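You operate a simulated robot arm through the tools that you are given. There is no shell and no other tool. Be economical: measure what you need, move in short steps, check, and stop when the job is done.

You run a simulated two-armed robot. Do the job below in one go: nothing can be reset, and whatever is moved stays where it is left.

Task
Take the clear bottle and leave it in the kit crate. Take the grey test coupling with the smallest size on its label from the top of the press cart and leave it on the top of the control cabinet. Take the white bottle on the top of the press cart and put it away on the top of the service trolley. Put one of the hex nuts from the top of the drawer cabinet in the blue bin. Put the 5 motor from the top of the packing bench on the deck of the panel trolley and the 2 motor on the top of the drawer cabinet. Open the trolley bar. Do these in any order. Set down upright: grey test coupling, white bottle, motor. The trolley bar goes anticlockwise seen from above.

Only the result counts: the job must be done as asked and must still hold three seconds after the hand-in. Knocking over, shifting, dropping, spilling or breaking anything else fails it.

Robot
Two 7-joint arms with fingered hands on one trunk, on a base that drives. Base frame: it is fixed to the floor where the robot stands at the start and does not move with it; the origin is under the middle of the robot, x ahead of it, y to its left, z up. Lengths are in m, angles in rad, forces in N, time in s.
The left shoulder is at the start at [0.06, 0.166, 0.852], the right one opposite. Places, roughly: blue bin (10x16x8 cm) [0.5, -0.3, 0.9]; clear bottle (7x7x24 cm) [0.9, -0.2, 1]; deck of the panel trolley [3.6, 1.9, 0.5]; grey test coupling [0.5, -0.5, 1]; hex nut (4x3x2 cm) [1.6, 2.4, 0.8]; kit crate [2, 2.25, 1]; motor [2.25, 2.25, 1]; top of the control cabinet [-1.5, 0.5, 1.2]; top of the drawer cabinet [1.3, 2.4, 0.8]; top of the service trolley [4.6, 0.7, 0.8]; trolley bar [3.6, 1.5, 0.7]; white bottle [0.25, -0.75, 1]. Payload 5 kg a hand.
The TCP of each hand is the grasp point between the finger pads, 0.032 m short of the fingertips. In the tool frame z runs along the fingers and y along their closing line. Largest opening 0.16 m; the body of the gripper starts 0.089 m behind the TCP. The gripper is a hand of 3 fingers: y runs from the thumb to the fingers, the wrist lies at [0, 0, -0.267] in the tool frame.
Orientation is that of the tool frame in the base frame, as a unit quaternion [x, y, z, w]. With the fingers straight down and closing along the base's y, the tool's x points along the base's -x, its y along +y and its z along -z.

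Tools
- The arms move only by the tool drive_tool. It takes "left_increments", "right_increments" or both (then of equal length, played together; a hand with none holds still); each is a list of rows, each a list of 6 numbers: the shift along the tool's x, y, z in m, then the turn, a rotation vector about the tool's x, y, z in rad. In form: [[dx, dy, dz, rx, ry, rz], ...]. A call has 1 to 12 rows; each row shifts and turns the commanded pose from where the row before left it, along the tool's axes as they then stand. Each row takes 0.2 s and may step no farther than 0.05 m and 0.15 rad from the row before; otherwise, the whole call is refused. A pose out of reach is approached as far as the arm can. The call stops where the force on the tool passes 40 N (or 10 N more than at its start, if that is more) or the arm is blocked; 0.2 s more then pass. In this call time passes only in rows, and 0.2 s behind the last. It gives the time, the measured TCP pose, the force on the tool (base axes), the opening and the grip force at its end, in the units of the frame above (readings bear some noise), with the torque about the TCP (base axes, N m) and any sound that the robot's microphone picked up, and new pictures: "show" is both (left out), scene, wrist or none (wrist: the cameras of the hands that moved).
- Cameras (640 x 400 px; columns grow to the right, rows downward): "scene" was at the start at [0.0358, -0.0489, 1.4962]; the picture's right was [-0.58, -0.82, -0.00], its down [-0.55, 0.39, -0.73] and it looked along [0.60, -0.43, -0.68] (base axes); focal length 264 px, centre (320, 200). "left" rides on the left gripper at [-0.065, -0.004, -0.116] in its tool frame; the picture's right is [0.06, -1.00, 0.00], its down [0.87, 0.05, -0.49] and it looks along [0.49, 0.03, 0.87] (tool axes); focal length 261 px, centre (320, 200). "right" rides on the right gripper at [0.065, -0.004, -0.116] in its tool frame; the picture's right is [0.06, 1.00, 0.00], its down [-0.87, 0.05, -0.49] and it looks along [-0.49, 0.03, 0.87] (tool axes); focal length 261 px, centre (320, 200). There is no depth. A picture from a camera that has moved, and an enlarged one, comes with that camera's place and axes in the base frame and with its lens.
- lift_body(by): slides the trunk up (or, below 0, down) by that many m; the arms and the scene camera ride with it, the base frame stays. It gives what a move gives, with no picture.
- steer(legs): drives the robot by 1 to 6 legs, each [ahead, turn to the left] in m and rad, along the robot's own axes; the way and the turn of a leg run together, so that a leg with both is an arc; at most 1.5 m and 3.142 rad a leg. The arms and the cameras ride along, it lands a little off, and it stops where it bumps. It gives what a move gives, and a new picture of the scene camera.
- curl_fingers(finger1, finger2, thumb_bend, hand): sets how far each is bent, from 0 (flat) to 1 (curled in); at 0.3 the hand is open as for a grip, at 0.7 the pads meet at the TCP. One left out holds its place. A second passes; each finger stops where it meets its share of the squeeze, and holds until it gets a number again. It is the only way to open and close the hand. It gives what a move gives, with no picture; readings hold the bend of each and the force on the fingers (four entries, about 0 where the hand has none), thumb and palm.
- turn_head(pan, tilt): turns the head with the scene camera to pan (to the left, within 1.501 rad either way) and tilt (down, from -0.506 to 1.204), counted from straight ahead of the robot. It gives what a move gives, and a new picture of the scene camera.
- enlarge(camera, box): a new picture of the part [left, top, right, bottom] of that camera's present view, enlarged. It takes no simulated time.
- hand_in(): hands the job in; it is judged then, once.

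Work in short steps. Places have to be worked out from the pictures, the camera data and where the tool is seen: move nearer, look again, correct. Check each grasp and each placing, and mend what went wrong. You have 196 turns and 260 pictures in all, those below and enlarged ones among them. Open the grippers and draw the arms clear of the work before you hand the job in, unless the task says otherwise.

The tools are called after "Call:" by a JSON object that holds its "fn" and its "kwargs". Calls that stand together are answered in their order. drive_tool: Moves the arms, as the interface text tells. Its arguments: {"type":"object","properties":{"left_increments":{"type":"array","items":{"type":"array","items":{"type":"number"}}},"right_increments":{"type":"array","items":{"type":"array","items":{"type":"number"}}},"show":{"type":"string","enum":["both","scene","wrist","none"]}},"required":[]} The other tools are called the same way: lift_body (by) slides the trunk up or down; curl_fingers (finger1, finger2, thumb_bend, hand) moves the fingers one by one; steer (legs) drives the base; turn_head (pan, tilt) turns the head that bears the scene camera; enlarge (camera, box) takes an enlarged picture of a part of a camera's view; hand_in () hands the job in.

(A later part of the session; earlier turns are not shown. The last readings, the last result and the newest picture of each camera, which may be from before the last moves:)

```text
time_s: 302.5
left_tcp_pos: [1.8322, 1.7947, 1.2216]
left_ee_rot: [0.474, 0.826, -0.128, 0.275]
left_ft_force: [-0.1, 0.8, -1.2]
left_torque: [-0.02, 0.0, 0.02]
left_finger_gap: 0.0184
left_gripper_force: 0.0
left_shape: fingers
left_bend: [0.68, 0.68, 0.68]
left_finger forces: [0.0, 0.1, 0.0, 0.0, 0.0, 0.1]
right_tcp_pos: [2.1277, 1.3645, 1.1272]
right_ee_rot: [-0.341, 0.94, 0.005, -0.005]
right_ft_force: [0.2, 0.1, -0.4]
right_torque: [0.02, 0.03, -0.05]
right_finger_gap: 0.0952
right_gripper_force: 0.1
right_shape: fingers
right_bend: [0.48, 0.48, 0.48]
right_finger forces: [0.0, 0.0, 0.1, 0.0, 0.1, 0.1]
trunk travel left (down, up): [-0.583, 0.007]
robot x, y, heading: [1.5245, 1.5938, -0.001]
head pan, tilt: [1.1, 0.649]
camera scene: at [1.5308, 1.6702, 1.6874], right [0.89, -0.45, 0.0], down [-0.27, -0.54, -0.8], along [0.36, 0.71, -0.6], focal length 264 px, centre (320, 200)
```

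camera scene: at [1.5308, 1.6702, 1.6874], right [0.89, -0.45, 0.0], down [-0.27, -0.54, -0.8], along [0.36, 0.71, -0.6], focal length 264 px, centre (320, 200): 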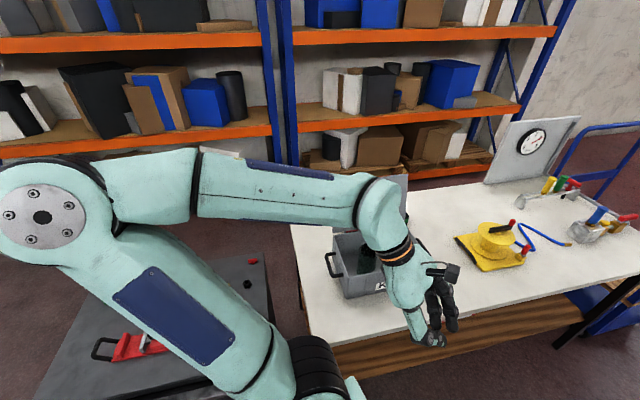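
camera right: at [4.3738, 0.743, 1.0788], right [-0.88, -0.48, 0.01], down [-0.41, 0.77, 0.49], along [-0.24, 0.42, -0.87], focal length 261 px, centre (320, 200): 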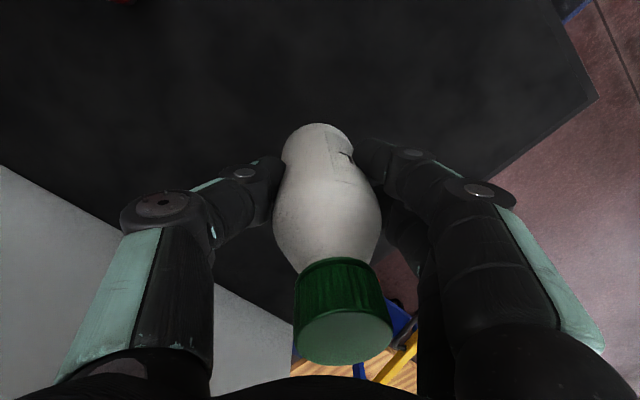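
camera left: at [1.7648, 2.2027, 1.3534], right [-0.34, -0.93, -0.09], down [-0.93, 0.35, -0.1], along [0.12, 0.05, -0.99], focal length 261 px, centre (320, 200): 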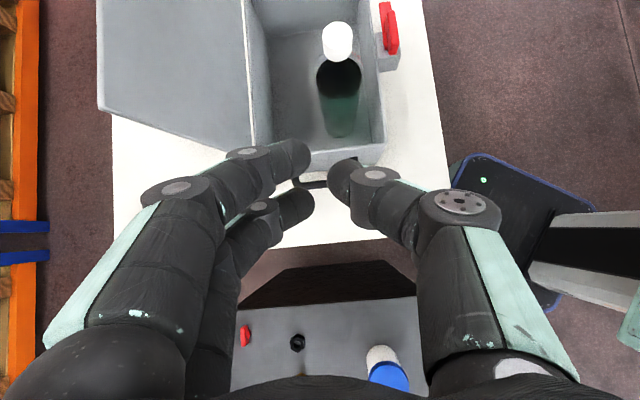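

Heading 0 reached. I now orient the left hand: azimuth toward +x (slightly right) with a 45° tilt.

Call:
{"fn": "drive_tool", "kwargs": {"left_increments": [[0, 0, 0, -0.0816, 0.0069, -0.1153], [0, 0, 0, -0.0816, 0.0069, -0.1153], [0, 0, 0, -0.0816, 0.0069, -0.1153], [0, 0, 0, -0.0816, 0.0069, -0.1153], [0, 0, 0, -0.0816, 0.0069, -0.1153], [0, 0, 0, -0.0816, 0.0069, -0.1153], [0, 0, 0, 0, -0.083, 0], [0, 0, 0, 0, -0.083, 0]], "show": "scene"}}

Call:
{"fn": "curl_fingers", "kwargs": {"hand": "left", "finger1": 0.48, "finger2": 0.48, "thumb_bend": 0.48}}

```text
time_s: 304.3
left_tcp_pos: [1.8589, 1.7975, 1.2863]
left_ee_rot: [0.091, 0.92, -0.009, 0.38]
left_ft_force: [-0.4, -0.1, 0.3]
left_torque: [0.01, 0.02, 0.01]
left_finger_gap: 0.0187
left_gripper_force: 0.1
left_shape: fingers
left_bend: [0.68, 0.68, 0.68]
left_finger forces: [0.0, 0.0, 0.0, 0.1, 0.0, 0.1]
left hand out of reach, approached as far as the arm can: row 2, 3, 4, 5, 7, 8
right_tcp_pos: [2.1278, 1.3636, 1.1274]
right_ee_rot: [-0.34, 0.94, 0.004, -0.006]
right_ft_force: [-0.1, -0.1, -0.5]
right_torque: [0.02, -0.01, 0.01]
right_finger_gap: 0.0949
right_gripper_force: 0.1
right_shape: fingers
right_bend: [0.48, 0.48, 0.48]
right_finger forces: [0.1, 0.1, 0.0, 0.0, 0.1, 0.0]
trunk travel left (down, up): [-0.583, 0.007]
robot x, y, heading: [1.5236, 1.596, -0.001]
head pan, tilt: [1.1, 0.649]
camera scene: at [1.5305, 1.6695, 1.6875], right [0.89, -0.45, 0.0], down [-0.27, -0.54, -0.8], along [0.36, 0.71, -0.6], focal length 264 px, centre (320, 200)
```

scene: 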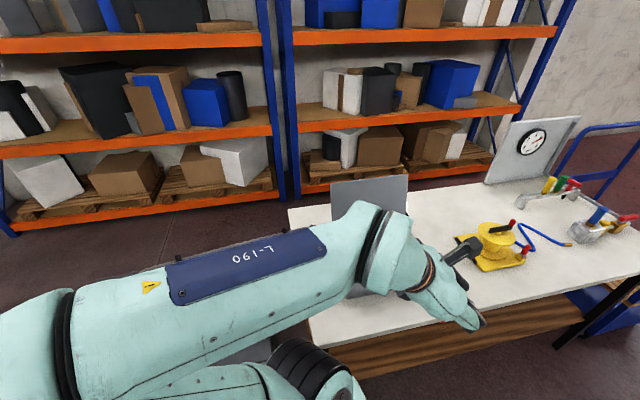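

```text
time_s: 305.3
left_tcp_pos: [1.8596, 1.7972, 1.2855]
left_ee_rot: [0.092, 0.92, -0.01, 0.381]
left_ft_force: [0.0, 0.2, 0.8]
left_torque: [0.0, 0.0, -0.02]
left_finger_gap: 0.0949
left_gripper_force: 0.1
left_shape: fingers
left_bend: [0.48, 0.48, 0.48]
left_finger forces: [0.1, 0.1, 0.0, 0.0, 0.1, 0.0]
right_tcp_pos: [2.1267, 1.3648, 1.1272]
right_ee_rot: [-0.34, 0.94, 0.004, -0.006]
right_ft_force: [0.2, -0.2, 0.2]
right_torque: [0.0, 0.02, 0.03]
right_finger_gap: 0.095
right_gripper_force: 0.0
right_shape: fingers
right_bend: [0.48, 0.48, 0.48]
right_finger forces: [0.0, 0.0, 0.0, 0.1, 0.0, 0.0]
trunk travel left (down, up): [-0.583, 0.007]
robot x, y, heading: [1.5213, 1.5935, 0.0]
head pan, tilt: [1.1, 0.649]
```

Orientation is right (azimuth −0.13, tilt 45°). I move the hand around the crate's left side toward the back of the bench.

Call:
{"fn": "drive_tool", "kwargs": {"left_increments": [[0.0222, 0.0335, -0.0151, 0, 0, 0], [0.0222, 0.0335, -0.0151, 0, 0, 0], [0.0222, 0.0335, -0.0151, 0, 0, 0], [0.0222, 0.0335, -0.0151, 0, 0, 0], [0.0222, 0.0335, -0.0151, 0, 0, 0], [0.0222, 0.0335, -0.0151, 0, 0, 0], [0.0222, 0.0335, -0.0151, 0, 0, 0], [0.0222, 0.0335, -0.0151, 0, 0, 0]], "show": "both"}}

```text
time_s: 307.1
left_tcp_pos: [1.698, 2.1026, 1.2664]
left_ee_rot: [0.092, 0.92, -0.01, 0.382]
left_ft_force: [-0.5, -0.1, -0.7]
left_torque: [-0.04, -0.05, -0.03]
left_finger_gap: 0.0952
left_gripper_force: 0.1
left_shape: fingers
left_bend: [0.48, 0.48, 0.48]
left_finger forces: [0.0, 0.0, 0.1, 0.0, 0.0, 0.0]
left hand out of reach, approached as far as the arm can: row 1
right_tcp_pos: [2.1266, 1.366, 1.1275]
right_ee_rot: [-0.34, 0.94, 0.004, -0.005]
right_ft_force: [-0.3, 0.8, -0.1]
right_torque: [-0.02, -0.02, 0.0]
right_finger_gap: 0.095
right_gripper_force: 0.1
right_shape: fingers
right_bend: [0.48, 0.48, 0.48]
right_finger forces: [0.1, 0.1, 0.1, 0.0, 0.0, 0.0]
trunk travel left (down, up): [-0.583, 0.007]
robot x, y, heading: [1.5243, 1.5945, 0.004]
head pan, tilt: [1.1, 0.649]
camera scene: at [1.5305, 1.6712, 1.6874], right [0.89, -0.45, 0.0], down [-0.27, -0.54, -0.8], along [0.36, 0.71, -0.6], focal length 264 px, centre (320, 200)
camera left: at [1.6606, 2.0981, 1.3948], right [-0.22, -0.97, -0.1], down [-0.94, 0.24, -0.26], along [0.27, 0.03, -0.96], focal length 261 px, centre (320, 200)
```

scene: 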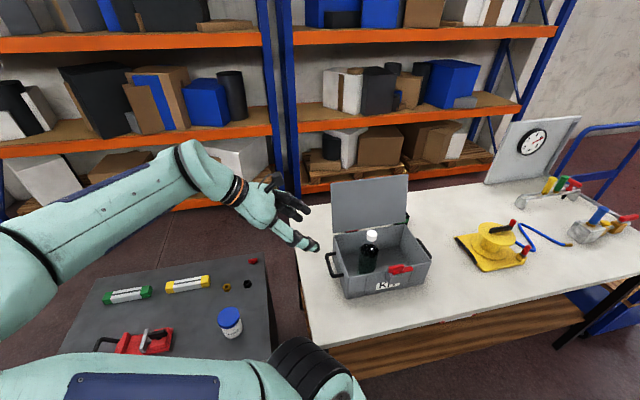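
left: 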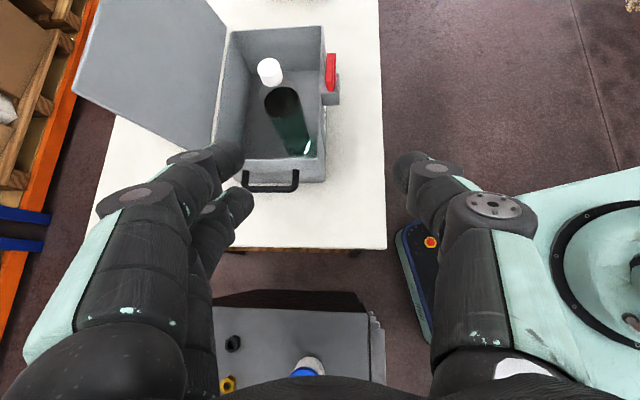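

Good, clear of everything. I continue toward the back of the bench, left of the lid.

Call:
{"fn": "drive_tool", "kwargs": {"left_increments": [[0.008, 0.0426, 0.0033, 0, 0, 0], [0.008, 0.0426, 0.0033, 0, 0, 0], [0.008, 0.0426, 0.0033, 0, 0, 0], [0.008, 0.0426, 0.0033, 0, 0, 0], [0.008, 0.0426, 0.0033, 0, 0, 0], [0.008, 0.0426, 0.0033, 0, 0, 0], [0.008, 0.0426, 0.0033, 0, 0, 0]], "show": "both"}}

```text
time_s: 308.7
left_tcp_pos: [1.7299, 2.4054, 1.2242]
left_ee_rot: [0.089, 0.92, -0.009, 0.381]
left_ft_force: [-0.4, 0.2, 0.2]
left_torque: [-0.03, -0.06, -0.02]
left_finger_gap: 0.0952
left_gripper_force: 0.1
left_shape: fingers
left_bend: [0.48, 0.48, 0.48]
left_finger forces: [0.0, 0.0, 0.0, 0.0, 0.0, 0.0]
right_tcp_pos: [2.1264, 1.3664, 1.1279]
right_ee_rot: [-0.341, 0.94, 0.003, -0.005]
right_ft_force: [0.0, -0.1, 0.1]
right_torque: [-0.07, -0.01, 0.0]
right_finger_gap: 0.095
right_gripper_force: 0.0
right_shape: fingers
right_bend: [0.48, 0.48, 0.48]
right_finger forces: [0.0, 0.0, 0.0, 0.0, 0.1, 0.0]
trunk travel left (down, up): [-0.583, 0.007]
robot x, y, heading: [1.5253, 1.5937, -0.004]
head pan, tilt: [1.1, 0.649]
camera scene: at [1.5311, 1.6727, 1.6873], right [0.89, -0.45, 0.0], down [-0.27, -0.54, -0.8], along [0.36, 0.71, -0.61], focal length 264 px, centre (320, 200)
camera left: at [1.6922, 2.4013, 1.3543], right [-0.22, -0.97, -0.09], down [-0.94, 0.23, -0.26], along [0.27, 0.03, -0.96], focal length 261 px, centre (320, 200)
```

scene: 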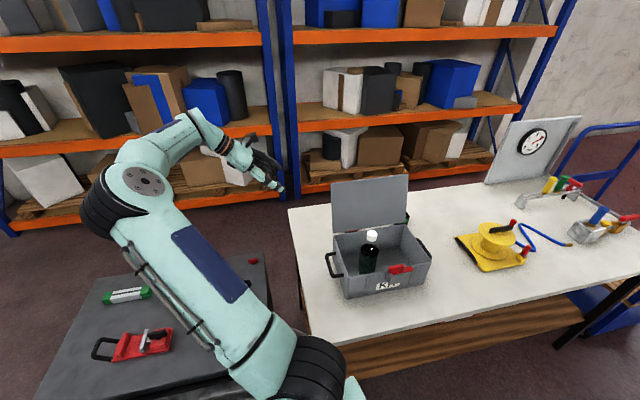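
left: 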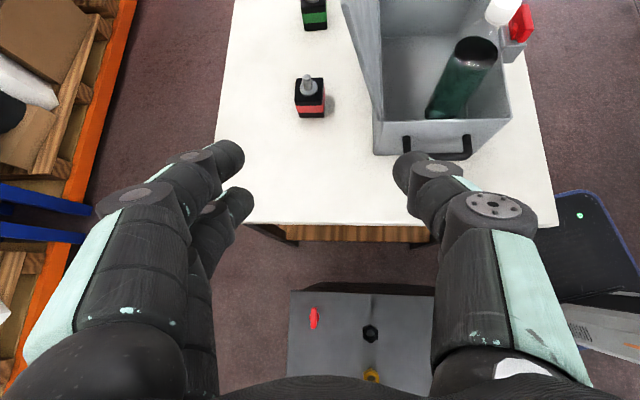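

Both red and green motors are in plain view and the lane to red is open. I fine-tune the angle away from the lid and advance along the tool axis.

Call:
{"fn": "drive_tool", "kwargs": {"left_increments": [[0, 0.045, 0, 0.056, -0.004, 0.057], [0, 0, 0.05, 0, 0, 0], [0, 0, 0.05, 0, 0, 0], [0, 0, 0.05, 0, 0, 0], [0, 0, 0.05, 0, 0, 0], [0, 0, 0.05, 0, 0, 0]], "show": "both"}}

```text
time_s: 310.1
left_tcp_pos: [1.9103, 2.4117, 1.0499]
left_ee_rot: [0.128, 0.916, -0.025, 0.38]
left_ft_force: [0.1, -0.1, -0.5]
left_torque: [-0.02, -0.01, -0.02]
left_finger_gap: 0.0957
left_gripper_force: 0.2
left_shape: fingers
left_bend: [0.48, 0.48, 0.48]
left_finger forces: [0.0, 0.0, 0.1, 0.0, 0.0, 0.0]
right_tcp_pos: [2.1282, 1.3648, 1.1271]
right_ee_rot: [-0.34, 0.94, 0.005, -0.005]
right_ft_force: [0.1, 0.3, -0.4]
right_torque: [0.03, 0.05, -0.01]
right_finger_gap: 0.0952
right_gripper_force: 0.0
right_shape: fingers
right_bend: [0.48, 0.48, 0.48]
right_finger forces: [0.0, 0.1, 0.0, 0.0, 0.1, 0.0]
trunk travel left (down, up): [-0.583, 0.007]
robot x, y, heading: [1.5227, 1.5956, 0.004]
head pan, tilt: [1.1, 0.649]
camera scene: at [1.5316, 1.6705, 1.6875], right [0.89, -0.45, 0.0], down [-0.27, -0.54, -0.8], along [0.36, 0.71, -0.6], focal length 264 px, centre (320, 200)
camera left: at [1.8734, 2.4104, 1.1781], right [-0.29, -0.95, -0.1], down [-0.92, 0.31, -0.26], along [0.28, 0.01, -0.96], focal length 261 px, centre (320, 200)
```

scene: 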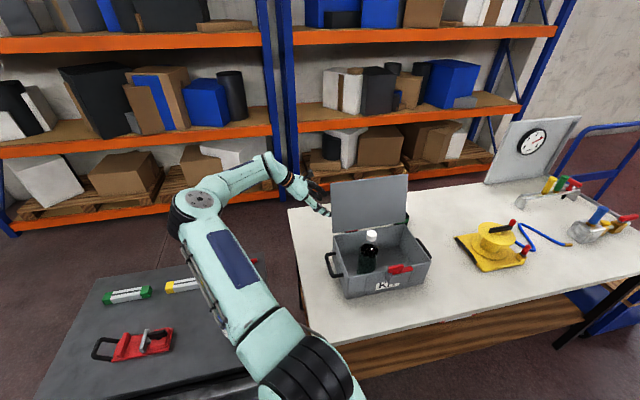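
left: 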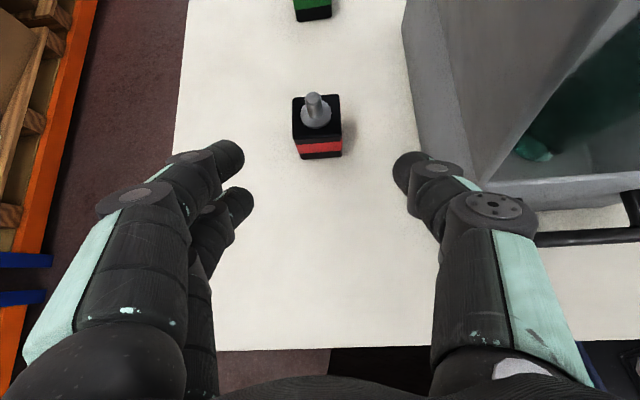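

The path is aligned; lid clearance at the thumb side is small, so I narrow the thumb slightly and advance the remaining 0.2 m in two parts.

Call:
{"fn": "curl_fingers", "kwargs": {"hand": "left", "finger1": 0.48, "finger2": 0.48, "thumb_bend": 0.52}}

Call:
{"fn": "drive_tool", "kwargs": {"left_increments": [[0, 0.005, 0.04, 0, 0, 0], [0, 0, 0.04, 0, 0, 0], [0, 0, 0.04, 0, 0, 0]], "show": "wrist"}}

```text
time_s: 311.1
left_tcp_pos: [1.9087, 2.4123, 1.0496]
left_ee_rot: [0.128, 0.915, -0.024, 0.381]
left_ft_force: [0.7, 0.4, -0.2]
left_torque: [-0.01, 0.0, 0.04]
left_finger_gap: 0.0877
left_gripper_force: 0.0
left_shape: fingers
left_bend: [0.48, 0.48, 0.52]
left_finger forces: [0.0, 0.0, 0.0, 0.0, 0.1, 0.0]
right_tcp_pos: [2.1279, 1.3643, 1.1274]
right_ee_rot: [-0.34, 0.94, 0.005, -0.006]
right_ft_force: [-0.5, 0.8, -0.4]
right_torque: [0.02, 0.03, 0.0]
right_finger_gap: 0.0949
right_gripper_force: 0.1
right_shape: fingers
right_bend: [0.48, 0.48, 0.48]
right_finger forces: [0.0, 0.0, 0.0, 0.0, 0.0, 0.1]
trunk travel left (down, up): [-0.583, 0.007]
robot x, y, heading: [1.5239, 1.5911, -0.0]
head pan, tilt: [1.1, 0.649]
```

```text
time_s: 311.9
left_tcp_pos: [1.9947, 2.3983, 0.9622]
left_ee_rot: [0.128, 0.916, -0.024, 0.379]
left_ft_force: [0.4, -0.1, -0.3]
left_torque: [0.02, -0.01, -0.04]
left_finger_gap: 0.0874
left_gripper_force: 0.1
left_shape: fingers
left_bend: [0.48, 0.48, 0.52]
left_finger forces: [0.0, 0.0, 0.0, 0.0, 0.0, 0.1]
right_tcp_pos: [2.1273, 1.3651, 1.1264]
right_ee_rot: [-0.341, 0.94, 0.005, -0.005]
right_ft_force: [-0.3, -0.1, 0.2]
right_torque: [-0.04, 0.03, -0.03]
right_finger_gap: 0.0949
right_gripper_force: 0.1
right_shape: fingers
right_bend: [0.48, 0.48, 0.48]
right_finger forces: [0.1, 0.0, 0.0, 0.0, 0.1, 0.0]
trunk travel left (down, up): [-0.583, 0.007]
robot x, y, heading: [1.5225, 1.5924, 0.003]
head pan, tilt: [1.1, 0.649]
camera left: at [1.9578, 2.3976, 1.0918], right [-0.29, -0.95, -0.1], down [-0.91, 0.31, -0.26], along [0.28, 0.01, -0.96], focal length 261 px, centre (320, 200)
```

left: 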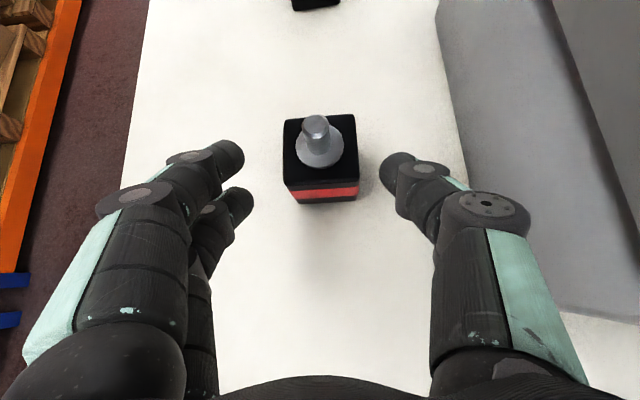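

Motor is between thumb and fingers and the lid is clear. I advance the last 8 cm carefully.

Call:
{"fn": "drive_tool", "kwargs": {"left_increments": [[0, 0, 0.03, 0, 0, 0], [0, 0, 0.025, 0, 0, 0], [0, 0, 0.015, 0, 0, 0], [0, 0, 0.008, 0, 0, 0]], "show": "wrist"}}

```text
time_s: 312.9
left_tcp_pos: [2.0482, 2.3877, 0.9113]
left_ee_rot: [0.128, 0.916, -0.024, 0.38]
left_ft_force: [0.4, -0.9, -0.1]
left_torque: [-0.01, 0.0, 0.03]
left_finger_gap: 0.0873
left_gripper_force: 0.0
left_shape: fingers
left_bend: [0.48, 0.48, 0.52]
left_finger forces: [0.1, 0.0, 0.0, 0.1, 0.0, 0.0]
right_tcp_pos: [2.1274, 1.3643, 1.1275]
right_ee_rot: [-0.34, 0.941, 0.005, -0.005]
right_ft_force: [1.0, -0.2, -0.5]
right_torque: [-0.01, -0.01, 0.01]
right_finger_gap: 0.0949
right_gripper_force: 0.0
right_shape: fingers
right_bend: [0.48, 0.48, 0.48]
right_finger forces: [0.1, 0.0, 0.0, 0.1, 0.0, 0.0]
trunk travel left (down, up): [-0.583, 0.007]
robot x, y, heading: [1.5236, 1.5923, 0.008]
head pan, tilt: [1.1, 0.649]
camera left: at [2.0105, 2.3863, 1.04], right [-0.29, -0.95, -0.1], down [-0.91, 0.31, -0.26], along [0.28, 0.01, -0.96], focal length 261 px, centre (320, 200)
```

left: 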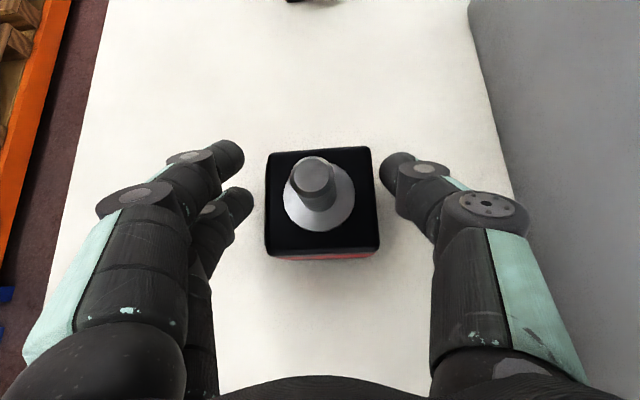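

Centred. I lower 1.2 cm vertically and close the hand.

Call:
{"fn": "drive_tool", "kwargs": {"left_increments": [[0.007, 0, 0.0095, 0, 0, 0]], "show": "none"}}

Call:
{"fn": "curl_fingers", "kwargs": {"hand": "left", "finger1": 0.72, "finger2": 0.72, "thumb_bend": 0.72}}

Call:
{"fn": "enlarge", "kwargs": {"camera": "left", "box": [160, 60, 480, 300]}}

```text
time_s: 313.3
left_tcp_pos: [2.0499, 2.3872, 0.8988]
left_ee_rot: [0.128, 0.916, -0.025, 0.38]
left_ft_force: [-0.4, 0.0, 0.0]
left_torque: [-0.01, 0.03, 0.04]
left_finger_gap: 0.0876
left_gripper_force: 0.1
left_shape: fingers
left_bend: [0.48, 0.48, 0.52]
left_finger forces: [0.0, 0.1, 0.0, 0.0, 0.1, 0.1]
right_tcp_pos: [2.128, 1.366, 1.1279]
right_ee_rot: [-0.34, 0.94, 0.005, -0.006]
right_ft_force: [-0.7, -0.6, -0.5]
right_torque: [0.02, -0.03, 0.04]
right_finger_gap: 0.095
right_gripper_force: 0.1
right_shape: fingers
right_bend: [0.48, 0.48, 0.48]
right_finger forces: [0.0, 0.0, 0.0, 0.0, 0.1, 0.0]
trunk travel left (down, up): [-0.583, 0.007]
robot x, y, heading: [1.5204, 1.593, 0.001]
head pan, tilt: [1.1, 0.649]
```

```text
time_s: 314.3
left_tcp_pos: [2.0494, 2.3857, 0.8991]
left_ee_rot: [0.128, 0.915, -0.025, 0.381]
left_ft_force: [-0.2, -0.2, 0.3]
left_torque: [0.06, 0.06, 0.01]
left_finger_gap: 0.0598
left_gripper_force: 21.0
left_shape: fingers
left_bend: [0.56, 0.56, 0.63]
left_finger forces: [9.6, 10.4, 0.1, 0.0, 21.7, 0.0]
right_tcp_pos: [2.127, 1.3655, 1.126]
right_ee_rot: [-0.34, 0.94, 0.005, -0.006]
right_ft_force: [0.4, -0.2, -0.1]
right_torque: [0.04, -0.03, 0.0]
right_finger_gap: 0.0952
right_gripper_force: 0.0
right_shape: fingers
right_bend: [0.48, 0.48, 0.48]
right_finger forces: [0.0, 0.0, 0.0, 0.1, 0.0, 0.1]
trunk travel left (down, up): [-0.583, 0.007]
robot x, y, heading: [1.522, 1.5949, 0.005]
head pan, tilt: [1.1, 0.649]
```

```text
1.67 times, centred on (320, 180) of left
camera zoom: at [2.0117, 2.3855, 1.0283], right [-0.29, -0.95, -0.1], down [-0.91, 0.31, -0.26], along [0.28, 0.01, -0.96], focal length 434 px, centre (320, 233)
```

zoom: 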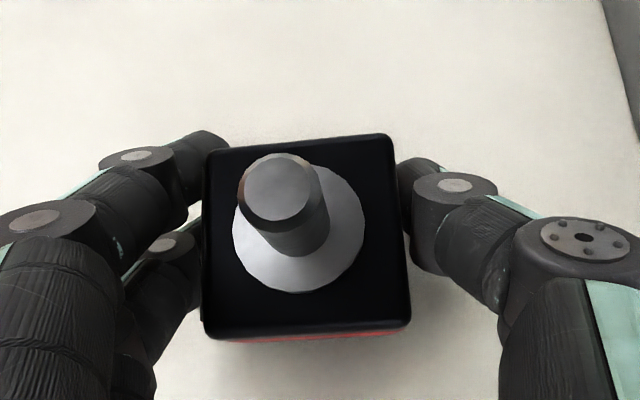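

Firmly gripped. I lift slightly and withdraw along the same path.

Call:
{"fn": "drive_tool", "kwargs": {"left_increments": [[-0.014, 0, -0.0142, 0, 0, 0], [0, 0, -0.04, 0, 0, 0], [0, 0, -0.045, 0, 0, 0], [0, 0, -0.05, 0, 0, 0], [0, 0, -0.05, 0, 0, 0], [0, 0, -0.05, 0, 0, 0], [0, 0, -0.05, 0, 0, 0], [0, 0, -0.05, 0, 0, 0]], "show": "both"}}

```text
time_s: 316.1
left_tcp_pos: [1.8161, 2.4354, 1.1569]
left_ee_rot: [0.128, 0.916, -0.025, 0.381]
left_ft_force: [-0.4, -0.8, -5.1]
left_torque: [-0.03, -0.03, 0.0]
left_finger_gap: 0.0581
left_gripper_force: 19.2
left_shape: fingers
left_bend: [0.56, 0.55, 0.64]
left_finger forces: [7.6, 10.6, 0.1, 0.0, 20.0, 0.0]
right_tcp_pos: [2.1261, 1.3646, 1.1271]
right_ee_rot: [-0.34, 0.94, 0.004, -0.005]
right_ft_force: [0.1, -0.3, -1.0]
right_torque: [0.04, -0.03, 0.02]
right_finger_gap: 0.0951
right_gripper_force: 0.1
right_shape: fingers
right_bend: [0.48, 0.48, 0.48]
right_finger forces: [0.1, 0.1, 0.0, 0.0, 0.0, 0.1]
trunk travel left (down, up): [-0.583, 0.007]
robot x, y, heading: [1.5213, 1.5947, -0.001]
head pan, tilt: [1.1, 0.649]
camera scene: at [1.5301, 1.6703, 1.6874], right [0.89, -0.45, 0.0], down [-0.27, -0.54, -0.8], along [0.36, 0.71, -0.6], focal length 264 px, centre (320, 200)
camera left: at [1.7781, 2.4348, 1.2866], right [-0.3, -0.95, -0.1], down [-0.91, 0.31, -0.26], along [0.28, 0.01, -0.96], focal length 261 px, centre (320, 200)
```

scene: 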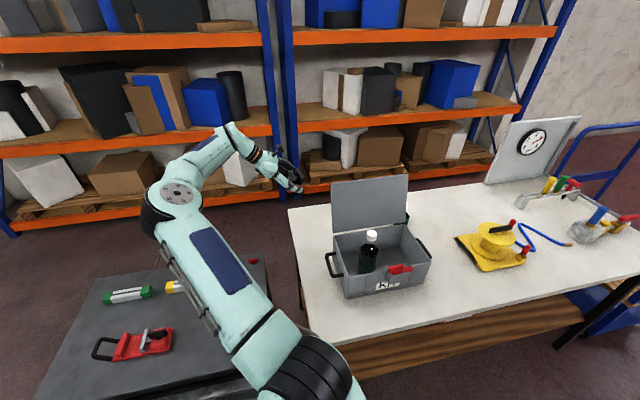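
left: 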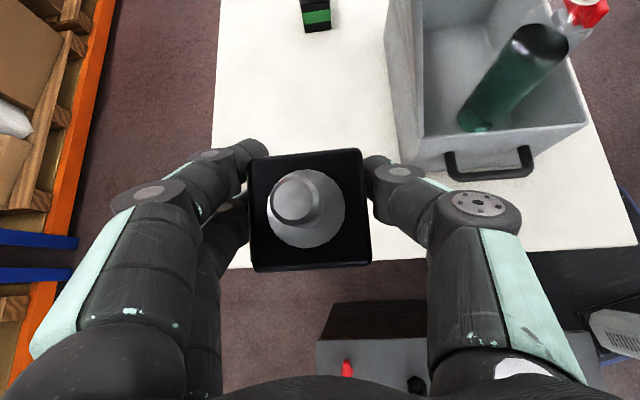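

Motor in hand and upright (with the hand tilted 45°, which I keep). I draw it back in front, then turn the robot to face the drawer cabinet.

Call:
{"fn": "drive_tool", "kwargs": {"left_increments": [[-0.001, -0.0427, -0.0102, 0, 0, 0], [-0.001, -0.0427, -0.0102, 0, 0, 0], [-0.001, -0.0427, -0.0102, 0, 0, 0], [-0.001, -0.0427, -0.0102, 0, 0, 0], [-0.001, -0.0427, -0.0102, 0, 0, 0], [-0.001, -0.0427, -0.0102, 0, 0, 0], [-0.001, -0.0427, -0.0102, 0, 0, 0]], "show": "none"}}

Call:
{"fn": "steer", "kwargs": {"legs": [[0, 1.25]]}}

Call:
{"fn": "turn_head", "kwargs": {"pan": 0.2, "tilt": 0.85}}

```text
time_s: 317.7
left_tcp_pos: [1.6961, 2.1514, 1.1965]
left_ee_rot: [0.129, 0.915, -0.024, 0.381]
left_ft_force: [0.1, -0.2, -4.7]
left_torque: [0.0, -0.01, 0.03]
left_finger_gap: 0.0564
left_gripper_force: 18.2
left_shape: fingers
left_bend: [0.57, 0.55, 0.64]
left_finger forces: [6.9, 10.7, 0.0, 0.0, 19.1, 0.0]
right_tcp_pos: [2.1263, 1.3622, 1.1275]
right_ee_rot: [-0.341, 0.94, 0.005, -0.005]
right_ft_force: [-0.1, -0.2, -1.2]
right_torque: [0.01, 0.0, 0.02]
right_finger_gap: 0.095
right_gripper_force: 0.1
right_shape: fingers
right_bend: [0.48, 0.48, 0.48]
right_finger forces: [0.1, 0.0, 0.1, 0.1, 0.1, 0.1]
trunk travel left (down, up): [-0.583, 0.007]
robot x, y, heading: [1.5248, 1.5973, 0.001]
head pan, tilt: [1.1, 0.649]
```

```text
time_s: 321.2
left_tcp_pos: [1.0487, 1.936, 1.1949]
left_ee_rot: [-0.429, 0.819, 0.202, 0.324]
left_ft_force: [0.3, 0.3, -3.8]
left_torque: [0.04, -0.05, 0.0]
left_finger_gap: 0.0558
left_gripper_force: 18.2
left_shape: fingers
left_bend: [0.57, 0.55, 0.64]
left_finger forces: [6.9, 10.4, 0.0, 0.0, 18.5, 0.0]
right_tcp_pos: [1.9335, 2.0917, 1.1284]
right_ee_rot: [0.824, -0.566, -0.001, 0.006]
right_ft_force: [0.0, 0.5, 0.1]
right_torque: [0.04, -0.01, 0.01]
right_finger_gap: 0.0954
right_gripper_force: 0.0
right_shape: fingers
right_bend: [0.48, 0.48, 0.48]
right_finger forces: [0.1, 0.0, 0.0, 0.0, 0.1, 0.1]
trunk travel left (down, up): [-0.583, 0.007]
robot x, y, heading: [1.5209, 1.5925, 1.241]
head pan, tilt: [1.1, 0.649]
camera scene: at [1.4505, 1.6267, 1.6874], right [0.71, 0.7, 0.0], down [0.42, -0.43, -0.8], along [-0.56, 0.57, -0.6], focal length 264 px, centre (320, 200)
```

scene: 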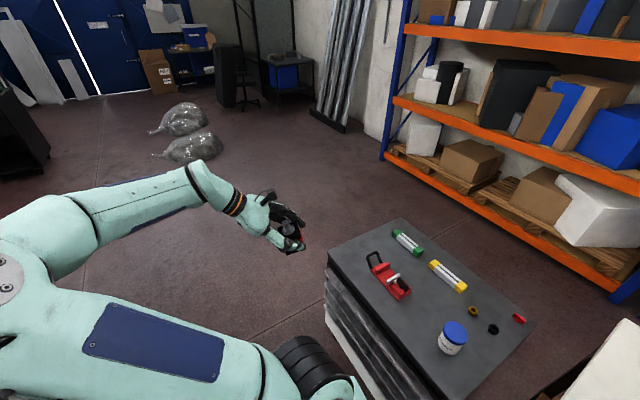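

```text
time_s: 322.4
left_tcp_pos: [1.0489, 1.9373, 1.1941]
left_ee_rot: [-0.429, 0.819, 0.201, 0.324]
left_ft_force: [0.8, -1.2, -4.4]
left_torque: [0.01, -0.02, -0.01]
left_finger_gap: 0.0557
left_gripper_force: 17.4
left_shape: fingers
left_bend: [0.57, 0.55, 0.64]
left_finger forces: [6.9, 10.6, 0.0, 0.0, 18.5, 0.1]
right_tcp_pos: [1.9342, 2.0911, 1.1272]
right_ee_rot: [0.825, -0.566, -0.001, 0.008]
right_ft_force: [-0.9, -0.8, 1.0]
right_torque: [-0.01, 0.02, 0.02]
right_finger_gap: 0.095
right_gripper_force: 0.1
right_shape: fingers
right_bend: [0.48, 0.48, 0.48]
right_finger forces: [0.1, 0.0, 0.1, 0.1, 0.0, 0.0]
trunk travel left (down, up): [-0.583, 0.007]
robot x, y, heading: [1.5223, 1.5968, 1.247]
head pan, tilt: [0.201, 0.85]
camera scene: at [1.5211, 1.6423, 1.6708], right [0.99, -0.12, 0.0], down [-0.09, -0.75, -0.66], along [0.08, 0.66, -0.75], focal length 264 px, centre (320, 200)
```

scene: 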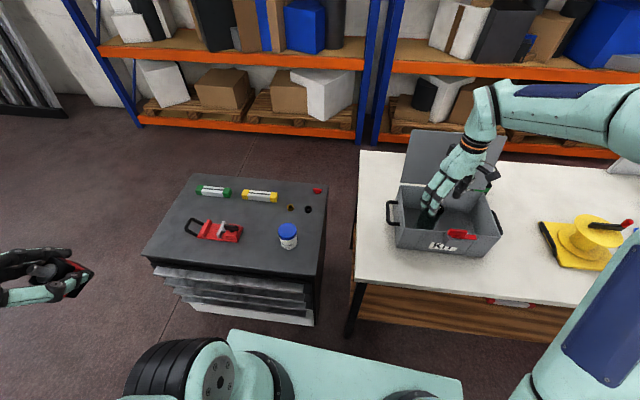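

The right hand is now hovering over the crate. I check that it has not touched the bottle, and raise it.

Call:
{"fn": "drive_tool", "kwargs": {"right_increments": [[0, 0, -0.03, 0, 0, 0], [0.03, 0, -0.03, 0, 0, 0], [0.045, 0, 0, 0, 0, 0], [0.045, 0, 0, 0, 0, 0], [0.045, 0, 0, 0, 0, 0]], "show": "scene"}}

Call:
{"fn": "enlarge", "kwargs": {"camera": "scene", "box": [130, 160, 340, 290]}}

Call:
{"fn": "enlarge", "kwargs": {"camera": "scene", "box": [370, 110, 520, 270]}}

```text
time_s: 323.6
left_tcp_pos: [1.049, 1.9363, 1.1941]
left_ee_rot: [-0.43, 0.818, 0.203, 0.323]
left_ft_force: [0.7, -0.8, -3.4]
left_torque: [0.03, -0.04, 0.01]
left_finger_gap: 0.0556
left_gripper_force: 17.4
left_shape: fingers
left_bend: [0.58, 0.55, 0.64]
left_finger forces: [6.9, 10.5, 0.0, 0.0, 18.5, 0.1]
right_tcp_pos: [1.9934, 1.9356, 1.1891]
right_ee_rot: [0.825, -0.565, -0.001, 0.006]
right_ft_force: [0.0, -0.9, 0.5]
right_torque: [0.0, 0.02, 0.0]
right_finger_gap: 0.095
right_gripper_force: 0.1
right_shape: fingers
right_bend: [0.48, 0.48, 0.48]
right_finger forces: [0.0, 0.0, 0.1, 0.1, 0.1, 0.1]
trunk travel left (down, up): [-0.583, 0.007]
robot x, y, heading: [1.5225, 1.592, 1.245]
head pan, tilt: [0.201, 0.85]
camera scene: at [1.5215, 1.6409, 1.6709], right [0.99, -0.12, 0.0], down [-0.09, -0.75, -0.66], along [0.08, 0.66, -0.75], focal length 264 px, centre (320, 200)
```

scene: 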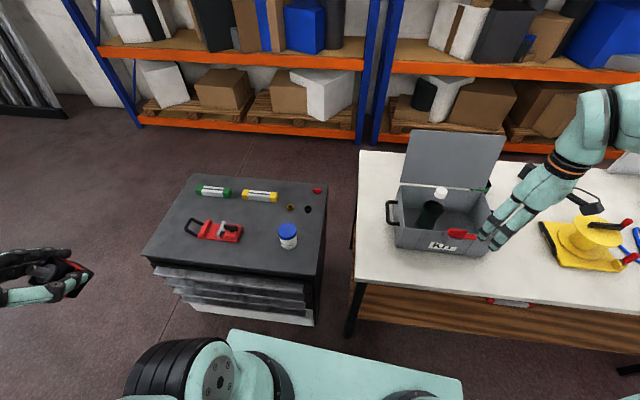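

```text
3.05 times, centred on (235, 225) of scene
camera zoom: at [1.5215, 1.6409, 1.6709], right [0.99, -0.12, 0.0], down [-0.09, -0.75, -0.66], along [0.08, 0.66, -0.75], focal length 806 px, centre (579, 124)
```

zoom: 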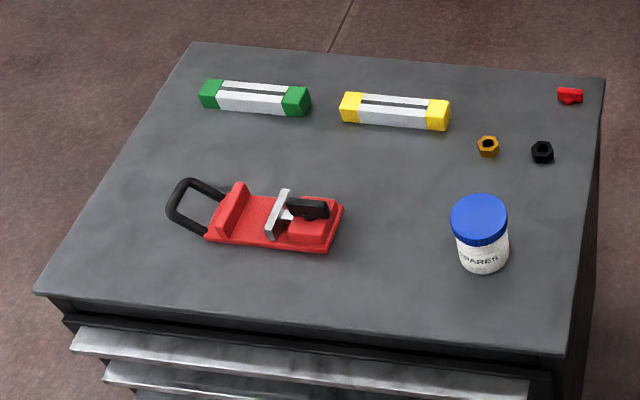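

```text
2.50 times, centred on (445, 190) of scene
camera zoom: at [1.5215, 1.6409, 1.6709], right [0.99, -0.12, 0.0], down [-0.09, -0.75, -0.66], along [0.08, 0.66, -0.75], focal length 661 px, centre (8, 225)
```

zoom: 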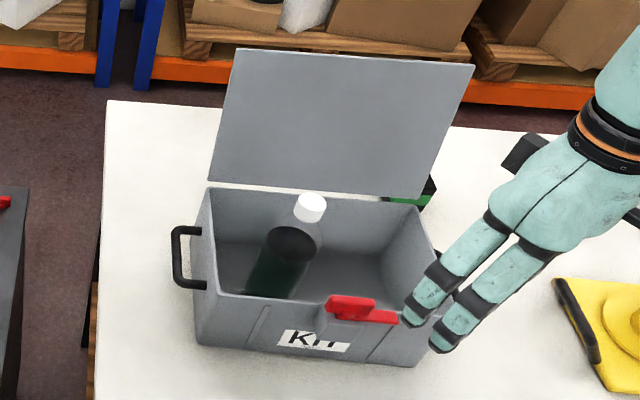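

Free spot on the cabinet at about (1.35,2.375). I move the motor above it, keeping the hand orientation.

Call:
{"fn": "drive_tool", "kwargs": {"left_increments": [[-0.0201, -0.0018, 0.04265, 0, 0, 0], [-0.0201, -0.0018, 0.04265, 0, 0, 0], [-0.0201, -0.0018, 0.04265, 0, 0, 0], [-0.0201, -0.0018, 0.04265, 0, 0, 0], [-0.0201, -0.0018, 0.04265, 0, 0, 0], [-0.0201, -0.0018, 0.04265, 0, 0, 0], [-0.0201, -0.0018, 0.04265, 0, 0, 0], [-0.0201, -0.0018, 0.04265, 0, 0, 0], [-0.0201, -0.0018, 0.04265, 0, 0, 0], [-0.0201, -0.0018, 0.04265, 0, 0, 0], [-0.0201, -0.0018, 0.04265, 0, 0, 0], [-0.0201, -0.0018, 0.04265, 0, 0, 0]], "show": "both"}}

```text
time_s: 326.4
left_tcp_pos: [1.1797, 2.3363, 0.9479]
left_ee_rot: [-0.539, 0.771, 0.215, 0.261]
left_ft_force: [0.8, -1.1, -4.4]
left_torque: [0.01, -0.05, 0.01]
left_finger_gap: 0.0342
left_gripper_force: 14.2
left_shape: fingers
left_bend: [0.64, 0.52, 0.66]
left_finger forces: [0.1, 14.0, 0.0, 0.0, 14.0, 0.0]
right_tcp_pos: [1.9945, 1.9371, 1.1886]
right_ee_rot: [0.824, -0.566, -0.002, 0.007]
right_ft_force: [0.7, -0.5, 0.2]
right_torque: [0.03, -0.03, 0.0]
right_finger_gap: 0.0948
right_gripper_force: 0.1
right_shape: fingers
right_bend: [0.48, 0.48, 0.48]
right_finger forces: [0.0, 0.0, 0.0, 0.0, 0.0, 0.0]
trunk travel left (down, up): [-0.583, 0.007]
robot x, y, heading: [1.5222, 1.5933, 1.243]
head pan, tilt: [0.201, 0.85]
stopped in row 12 (left hand): the arm was blocked; the commanded pose is now the measured one
camera scene: at [1.5241, 1.641, 1.6708], right [0.99, -0.13, 0.0], down [-0.1, -0.74, -0.66], along [0.08, 0.66, -0.75], focal length 264 px, centre (320, 200)
camera left: at [1.1813, 2.3113, 1.0794], right [0.92, -0.37, -0.09], down [-0.38, -0.91, -0.17], along [-0.02, 0.19, -0.98], focal length 261 px, centre (320, 200)
```

scene: 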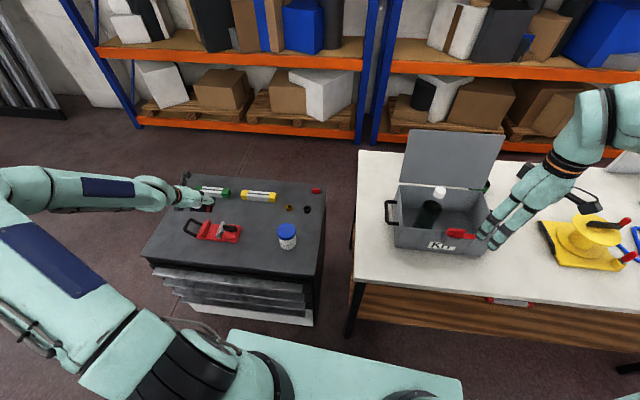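
left: 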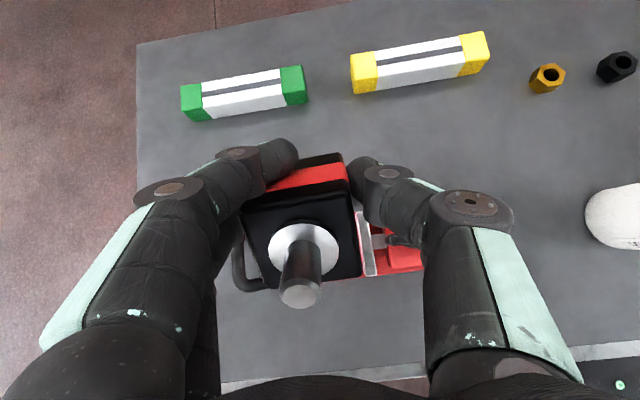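

The arm hit a joint limit, the path deviated, and the motor has twisted in the grip with finger 1 off. I squeeze again first, then lift gently.

Call:
{"fn": "curl_fingers", "kwargs": {"hand": "left", "finger1": 0.78, "finger2": 0.78, "thumb_bend": 0.78}}

Call:
{"fn": "enlarge", "kwargs": {"camera": "left", "box": [160, 100, 480, 340]}}

Call:
{"fn": "enlarge", "kwargs": {"camera": "scene", "box": [130, 150, 340, 290]}}

```text
time_s: 327.4
left_tcp_pos: [1.1798, 2.338, 0.9475]
left_ee_rot: [-0.537, 0.773, 0.213, 0.263]
left_ft_force: [-0.2, 0.3, -5.1]
left_torque: [0.0, -0.12, -0.05]
left_finger_gap: 0.0051
left_gripper_force: 14.2
left_shape: fingers
left_bend: [0.77, 0.46, 0.71]
left_finger forces: [0.0, 13.5, 0.0, 0.1, 15.4, 0.0]
right_tcp_pos: [1.9925, 1.9373, 1.1898]
right_ee_rot: [0.824, -0.566, 0.0, 0.007]
right_ft_force: [0.5, 0.5, -0.6]
right_torque: [-0.02, -0.02, -0.01]
right_finger_gap: 0.0949
right_gripper_force: 0.0
right_shape: fingers
right_bend: [0.48, 0.48, 0.48]
right_finger forces: [0.1, 0.1, 0.0, 0.0, 0.0, 0.0]
trunk travel left (down, up): [-0.583, 0.007]
robot x, y, heading: [1.524, 1.5952, 1.243]
head pan, tilt: [0.201, 0.85]
```

```text
1.67 times, centred on (320, 220) of left
camera zoom: at [1.1818, 2.3134, 1.0787], right [0.92, -0.38, -0.09], down [-0.39, -0.91, -0.17], along [-0.01, 0.19, -0.98], focal length 434 px, centre (320, 167)
```

zoom: 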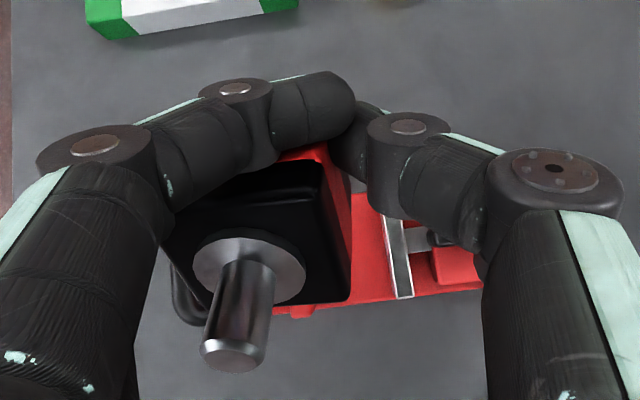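

```text
2.86 times, centred on (235, 220) of scene
camera zoom: at [1.5206, 1.6428, 1.6708], right [0.99, -0.13, 0.0], down [-0.09, -0.75, -0.66], along [0.08, 0.65, -0.75], focal length 756 px, centre (563, 143)
```

zoom: 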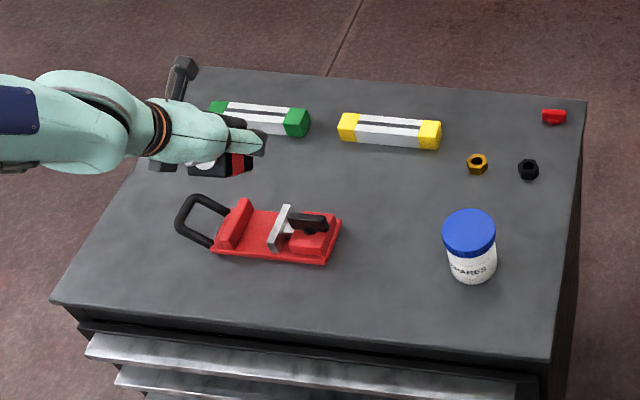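

The grip is poor, so I avoid arm joints: a small base turn of −0.2 swings the hand over the free spot, then the trunk lowers it close to the surface.

Call:
{"fn": "steer", "kwargs": {"legs": [[0, -0.2]]}}

Call:
{"fn": "lift_body", "kwargs": {"by": -0.07}}

Call:
{"fn": "enlarge", "kwargs": {"camera": "left", "box": [0, 0, 640, 400]}}

Call:
{"fn": "enlarge", "kwargs": {"camera": "scene", "box": [130, 110, 430, 310]}}

```text
time_s: 328.6
left_tcp_pos: [1.3381, 2.3914, 0.9469]
left_ee_rot: [-0.456, 0.823, 0.186, 0.282]
left_ft_force: [-0.2, 0.0, -3.9]
left_torque: [0.0, -0.08, 0.01]
left_finger_gap: 0.005
left_gripper_force: 14.5
left_shape: fingers
left_bend: [0.77, 0.46, 0.71]
left_finger forces: [0.0, 13.4, 0.0, 0.0, 15.3, 0.0]
right_tcp_pos: [2.0532, 1.8367, 1.1882]
right_ee_rot: [0.763, -0.646, -0.001, 0.006]
right_ft_force: [-0.5, -0.6, 0.3]
right_torque: [0.03, 0.08, -0.01]
right_finger_gap: 0.0952
right_gripper_force: 0.2
right_shape: fingers
right_bend: [0.48, 0.48, 0.48]
right_finger forces: [0.0, 0.0, 0.1, 0.1, 0.1, 0.0]
trunk travel left (down, up): [-0.583, 0.007]
robot x, y, heading: [1.5218, 1.5903, 1.04]
head pan, tilt: [0.201, 0.85]
camera scene: at [1.5321, 1.6413, 1.6708], right [0.95, -0.32, 0.0], down [-0.24, -0.71, -0.66], along [0.21, 0.62, -0.75], focal length 264 px, centre (320, 200)
```

scene: 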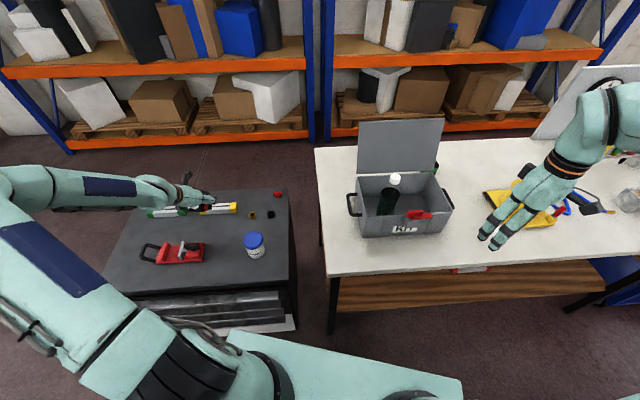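

```text
time_s: 329.7
left_tcp_pos: [1.3381, 2.3924, 0.8764]
left_ee_rot: [-0.456, 0.823, 0.186, 0.282]
left_ft_force: [-0.3, 0.0, -5.2]
left_torque: [-0.03, -0.09, -0.01]
left_finger_gap: 0.0048
left_gripper_force: 14.6
left_shape: fingers
left_bend: [0.77, 0.46, 0.71]
left_finger forces: [0.0, 13.4, 0.0, 0.1, 15.4, 0.1]
right_tcp_pos: [2.0534, 1.8366, 1.1186]
right_ee_rot: [0.763, -0.646, -0.001, 0.007]
right_ft_force: [0.4, 0.5, -0.2]
right_torque: [0.01, 0.03, 0.01]
right_finger_gap: 0.095
right_gripper_force: 0.2
right_shape: fingers
right_bend: [0.48, 0.48, 0.48]
right_finger forces: [0.1, 0.0, 0.0, 0.0, 0.0, 0.0]
trunk travel left (down, up): [-0.513, 0.077]
robot x, y, heading: [1.522, 1.5935, 1.041]
head pan, tilt: [0.201, 0.85]
```

```text
1.00 times, centred on (320, 200) of left
camera zoom: at [1.3344, 2.367, 1.0092], right [0.83, -0.55, -0.09], down [-0.56, -0.81, -0.17], along [0.02, 0.19, -0.98], focal length 261 px, centre (320, 200)
```

zoom: 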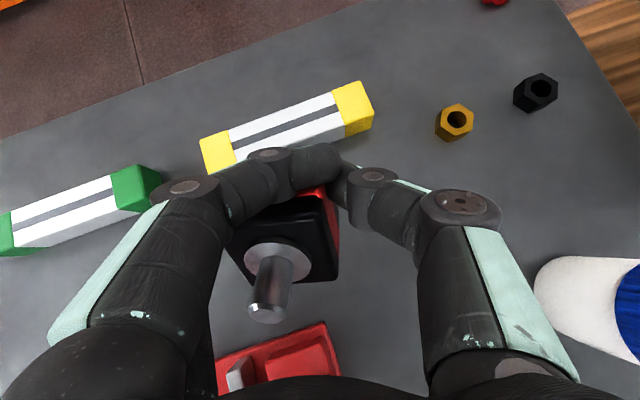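

```text
2.00 times, centred on (280, 210) of scene
camera zoom: at [1.5312, 1.6414, 1.6009], right [0.95, -0.32, 0.0], down [-0.24, -0.71, -0.66], along [0.21, 0.62, -0.75], focal length 529 px, centre (400, 180)
```

zoom: 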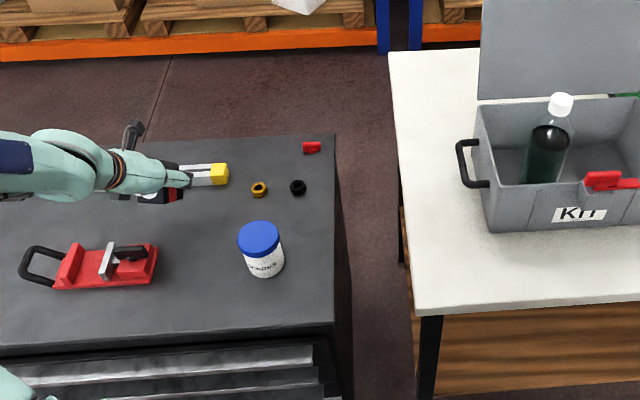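

The motor leans about 40° because its axis follows the hand axis; untilting the hand will stand it up. I try two small rotation steps first.

Call:
{"fn": "drive_tool", "kwargs": {"left_increments": [[0, 0, 0, 0, 0.1, 0], [0, 0, 0, 0, 0.1, 0]], "show": "wrist"}}

```text
time_s: 330.3
left_tcp_pos: [1.33, 2.3989, 0.8765]
left_ee_rot: [-0.448, 0.859, 0.156, 0.191]
left_ft_force: [1.3, -3.5, -6.2]
left_torque: [0.08, -0.12, 0.28]
left_finger_gap: 0.0051
left_gripper_force: 13.7
left_shape: fingers
left_bend: [0.77, 0.46, 0.71]
left_finger forces: [0.0, 12.3, 0.1, 0.0, 15.7, 0.0]
left hand out of reach, approached as far as the arm can: row 1
right_tcp_pos: [2.0527, 1.8376, 1.1184]
right_ee_rot: [0.763, -0.647, -0.001, 0.007]
right_ft_force: [-0.1, 0.0, 0.3]
right_torque: [-0.02, -0.02, -0.01]
right_finger_gap: 0.095
right_gripper_force: 0.0
right_shape: fingers
right_bend: [0.48, 0.48, 0.48]
right_finger forces: [0.0, 0.1, 0.0, 0.0, 0.1, 0.0]
trunk travel left (down, up): [-0.513, 0.077]
robot x, y, heading: [1.5203, 1.5933, 1.048]
head pan, tilt: [0.201, 0.85]
camera left: at [1.3455, 2.3921, 1.01], right [0.8, -0.59, -0.13], down [-0.59, -0.8, 0.03], along [-0.12, 0.05, -0.99], focal length 261 px, centre (320, 200)
```

left: 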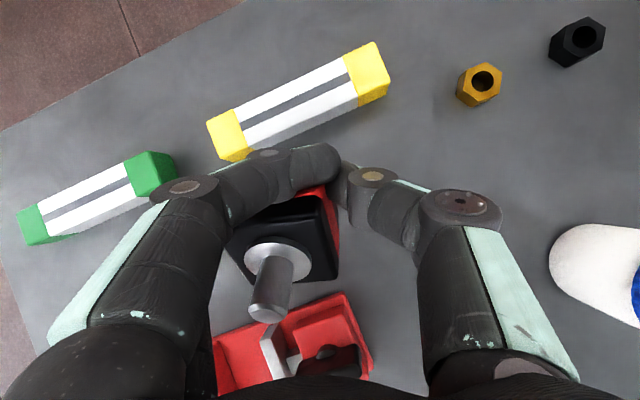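

It works. I continue untilting.

Call:
{"fn": "drive_tool", "kwargs": {"left_increments": [[0, 0, 0, 0, 0.1, 0], [0, 0, 0, 0, 0.1, 0], [0, 0, 0, 0, 0.1, 0]], "show": "wrist"}}

```text
time_s: 331.1
left_tcp_pos: [1.3354, 2.3937, 0.8764]
left_ee_rot: [-0.488, 0.867, 0.067, 0.069]
left_ft_force: [-0.4, 0.0, -4.6]
left_torque: [0.02, -0.14, -0.02]
left_finger_gap: 0.005
left_gripper_force: 14.5
left_shape: fingers
left_bend: [0.77, 0.46, 0.71]
left_finger forces: [0.0, 12.9, 0.0, 0.1, 15.1, 0.1]
right_tcp_pos: [2.0524, 1.8369, 1.1186]
right_ee_rot: [0.763, -0.647, -0.002, 0.007]
right_ft_force: [0.1, 0.1, -0.4]
right_torque: [-0.01, 0.02, 0.01]
right_finger_gap: 0.0949
right_gripper_force: 0.1
right_shape: fingers
right_bend: [0.48, 0.48, 0.48]
right_finger forces: [0.0, 0.0, 0.0, 0.0, 0.0, 0.1]
trunk travel left (down, up): [-0.513, 0.077]
robot x, y, heading: [1.5246, 1.5913, 1.04]
head pan, tilt: [0.201, 0.85]
camera left: at [1.3645, 2.4257, 1.003], right [0.82, -0.57, -0.06], down [-0.52, -0.79, 0.32], along [-0.23, -0.24, -0.94], focal length 261 px, centre (320, 200)
```

left: 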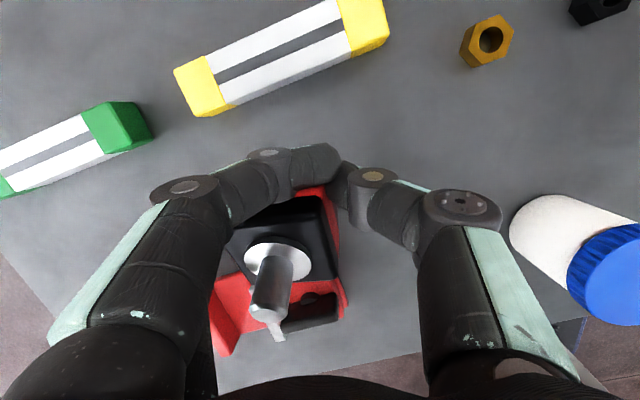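

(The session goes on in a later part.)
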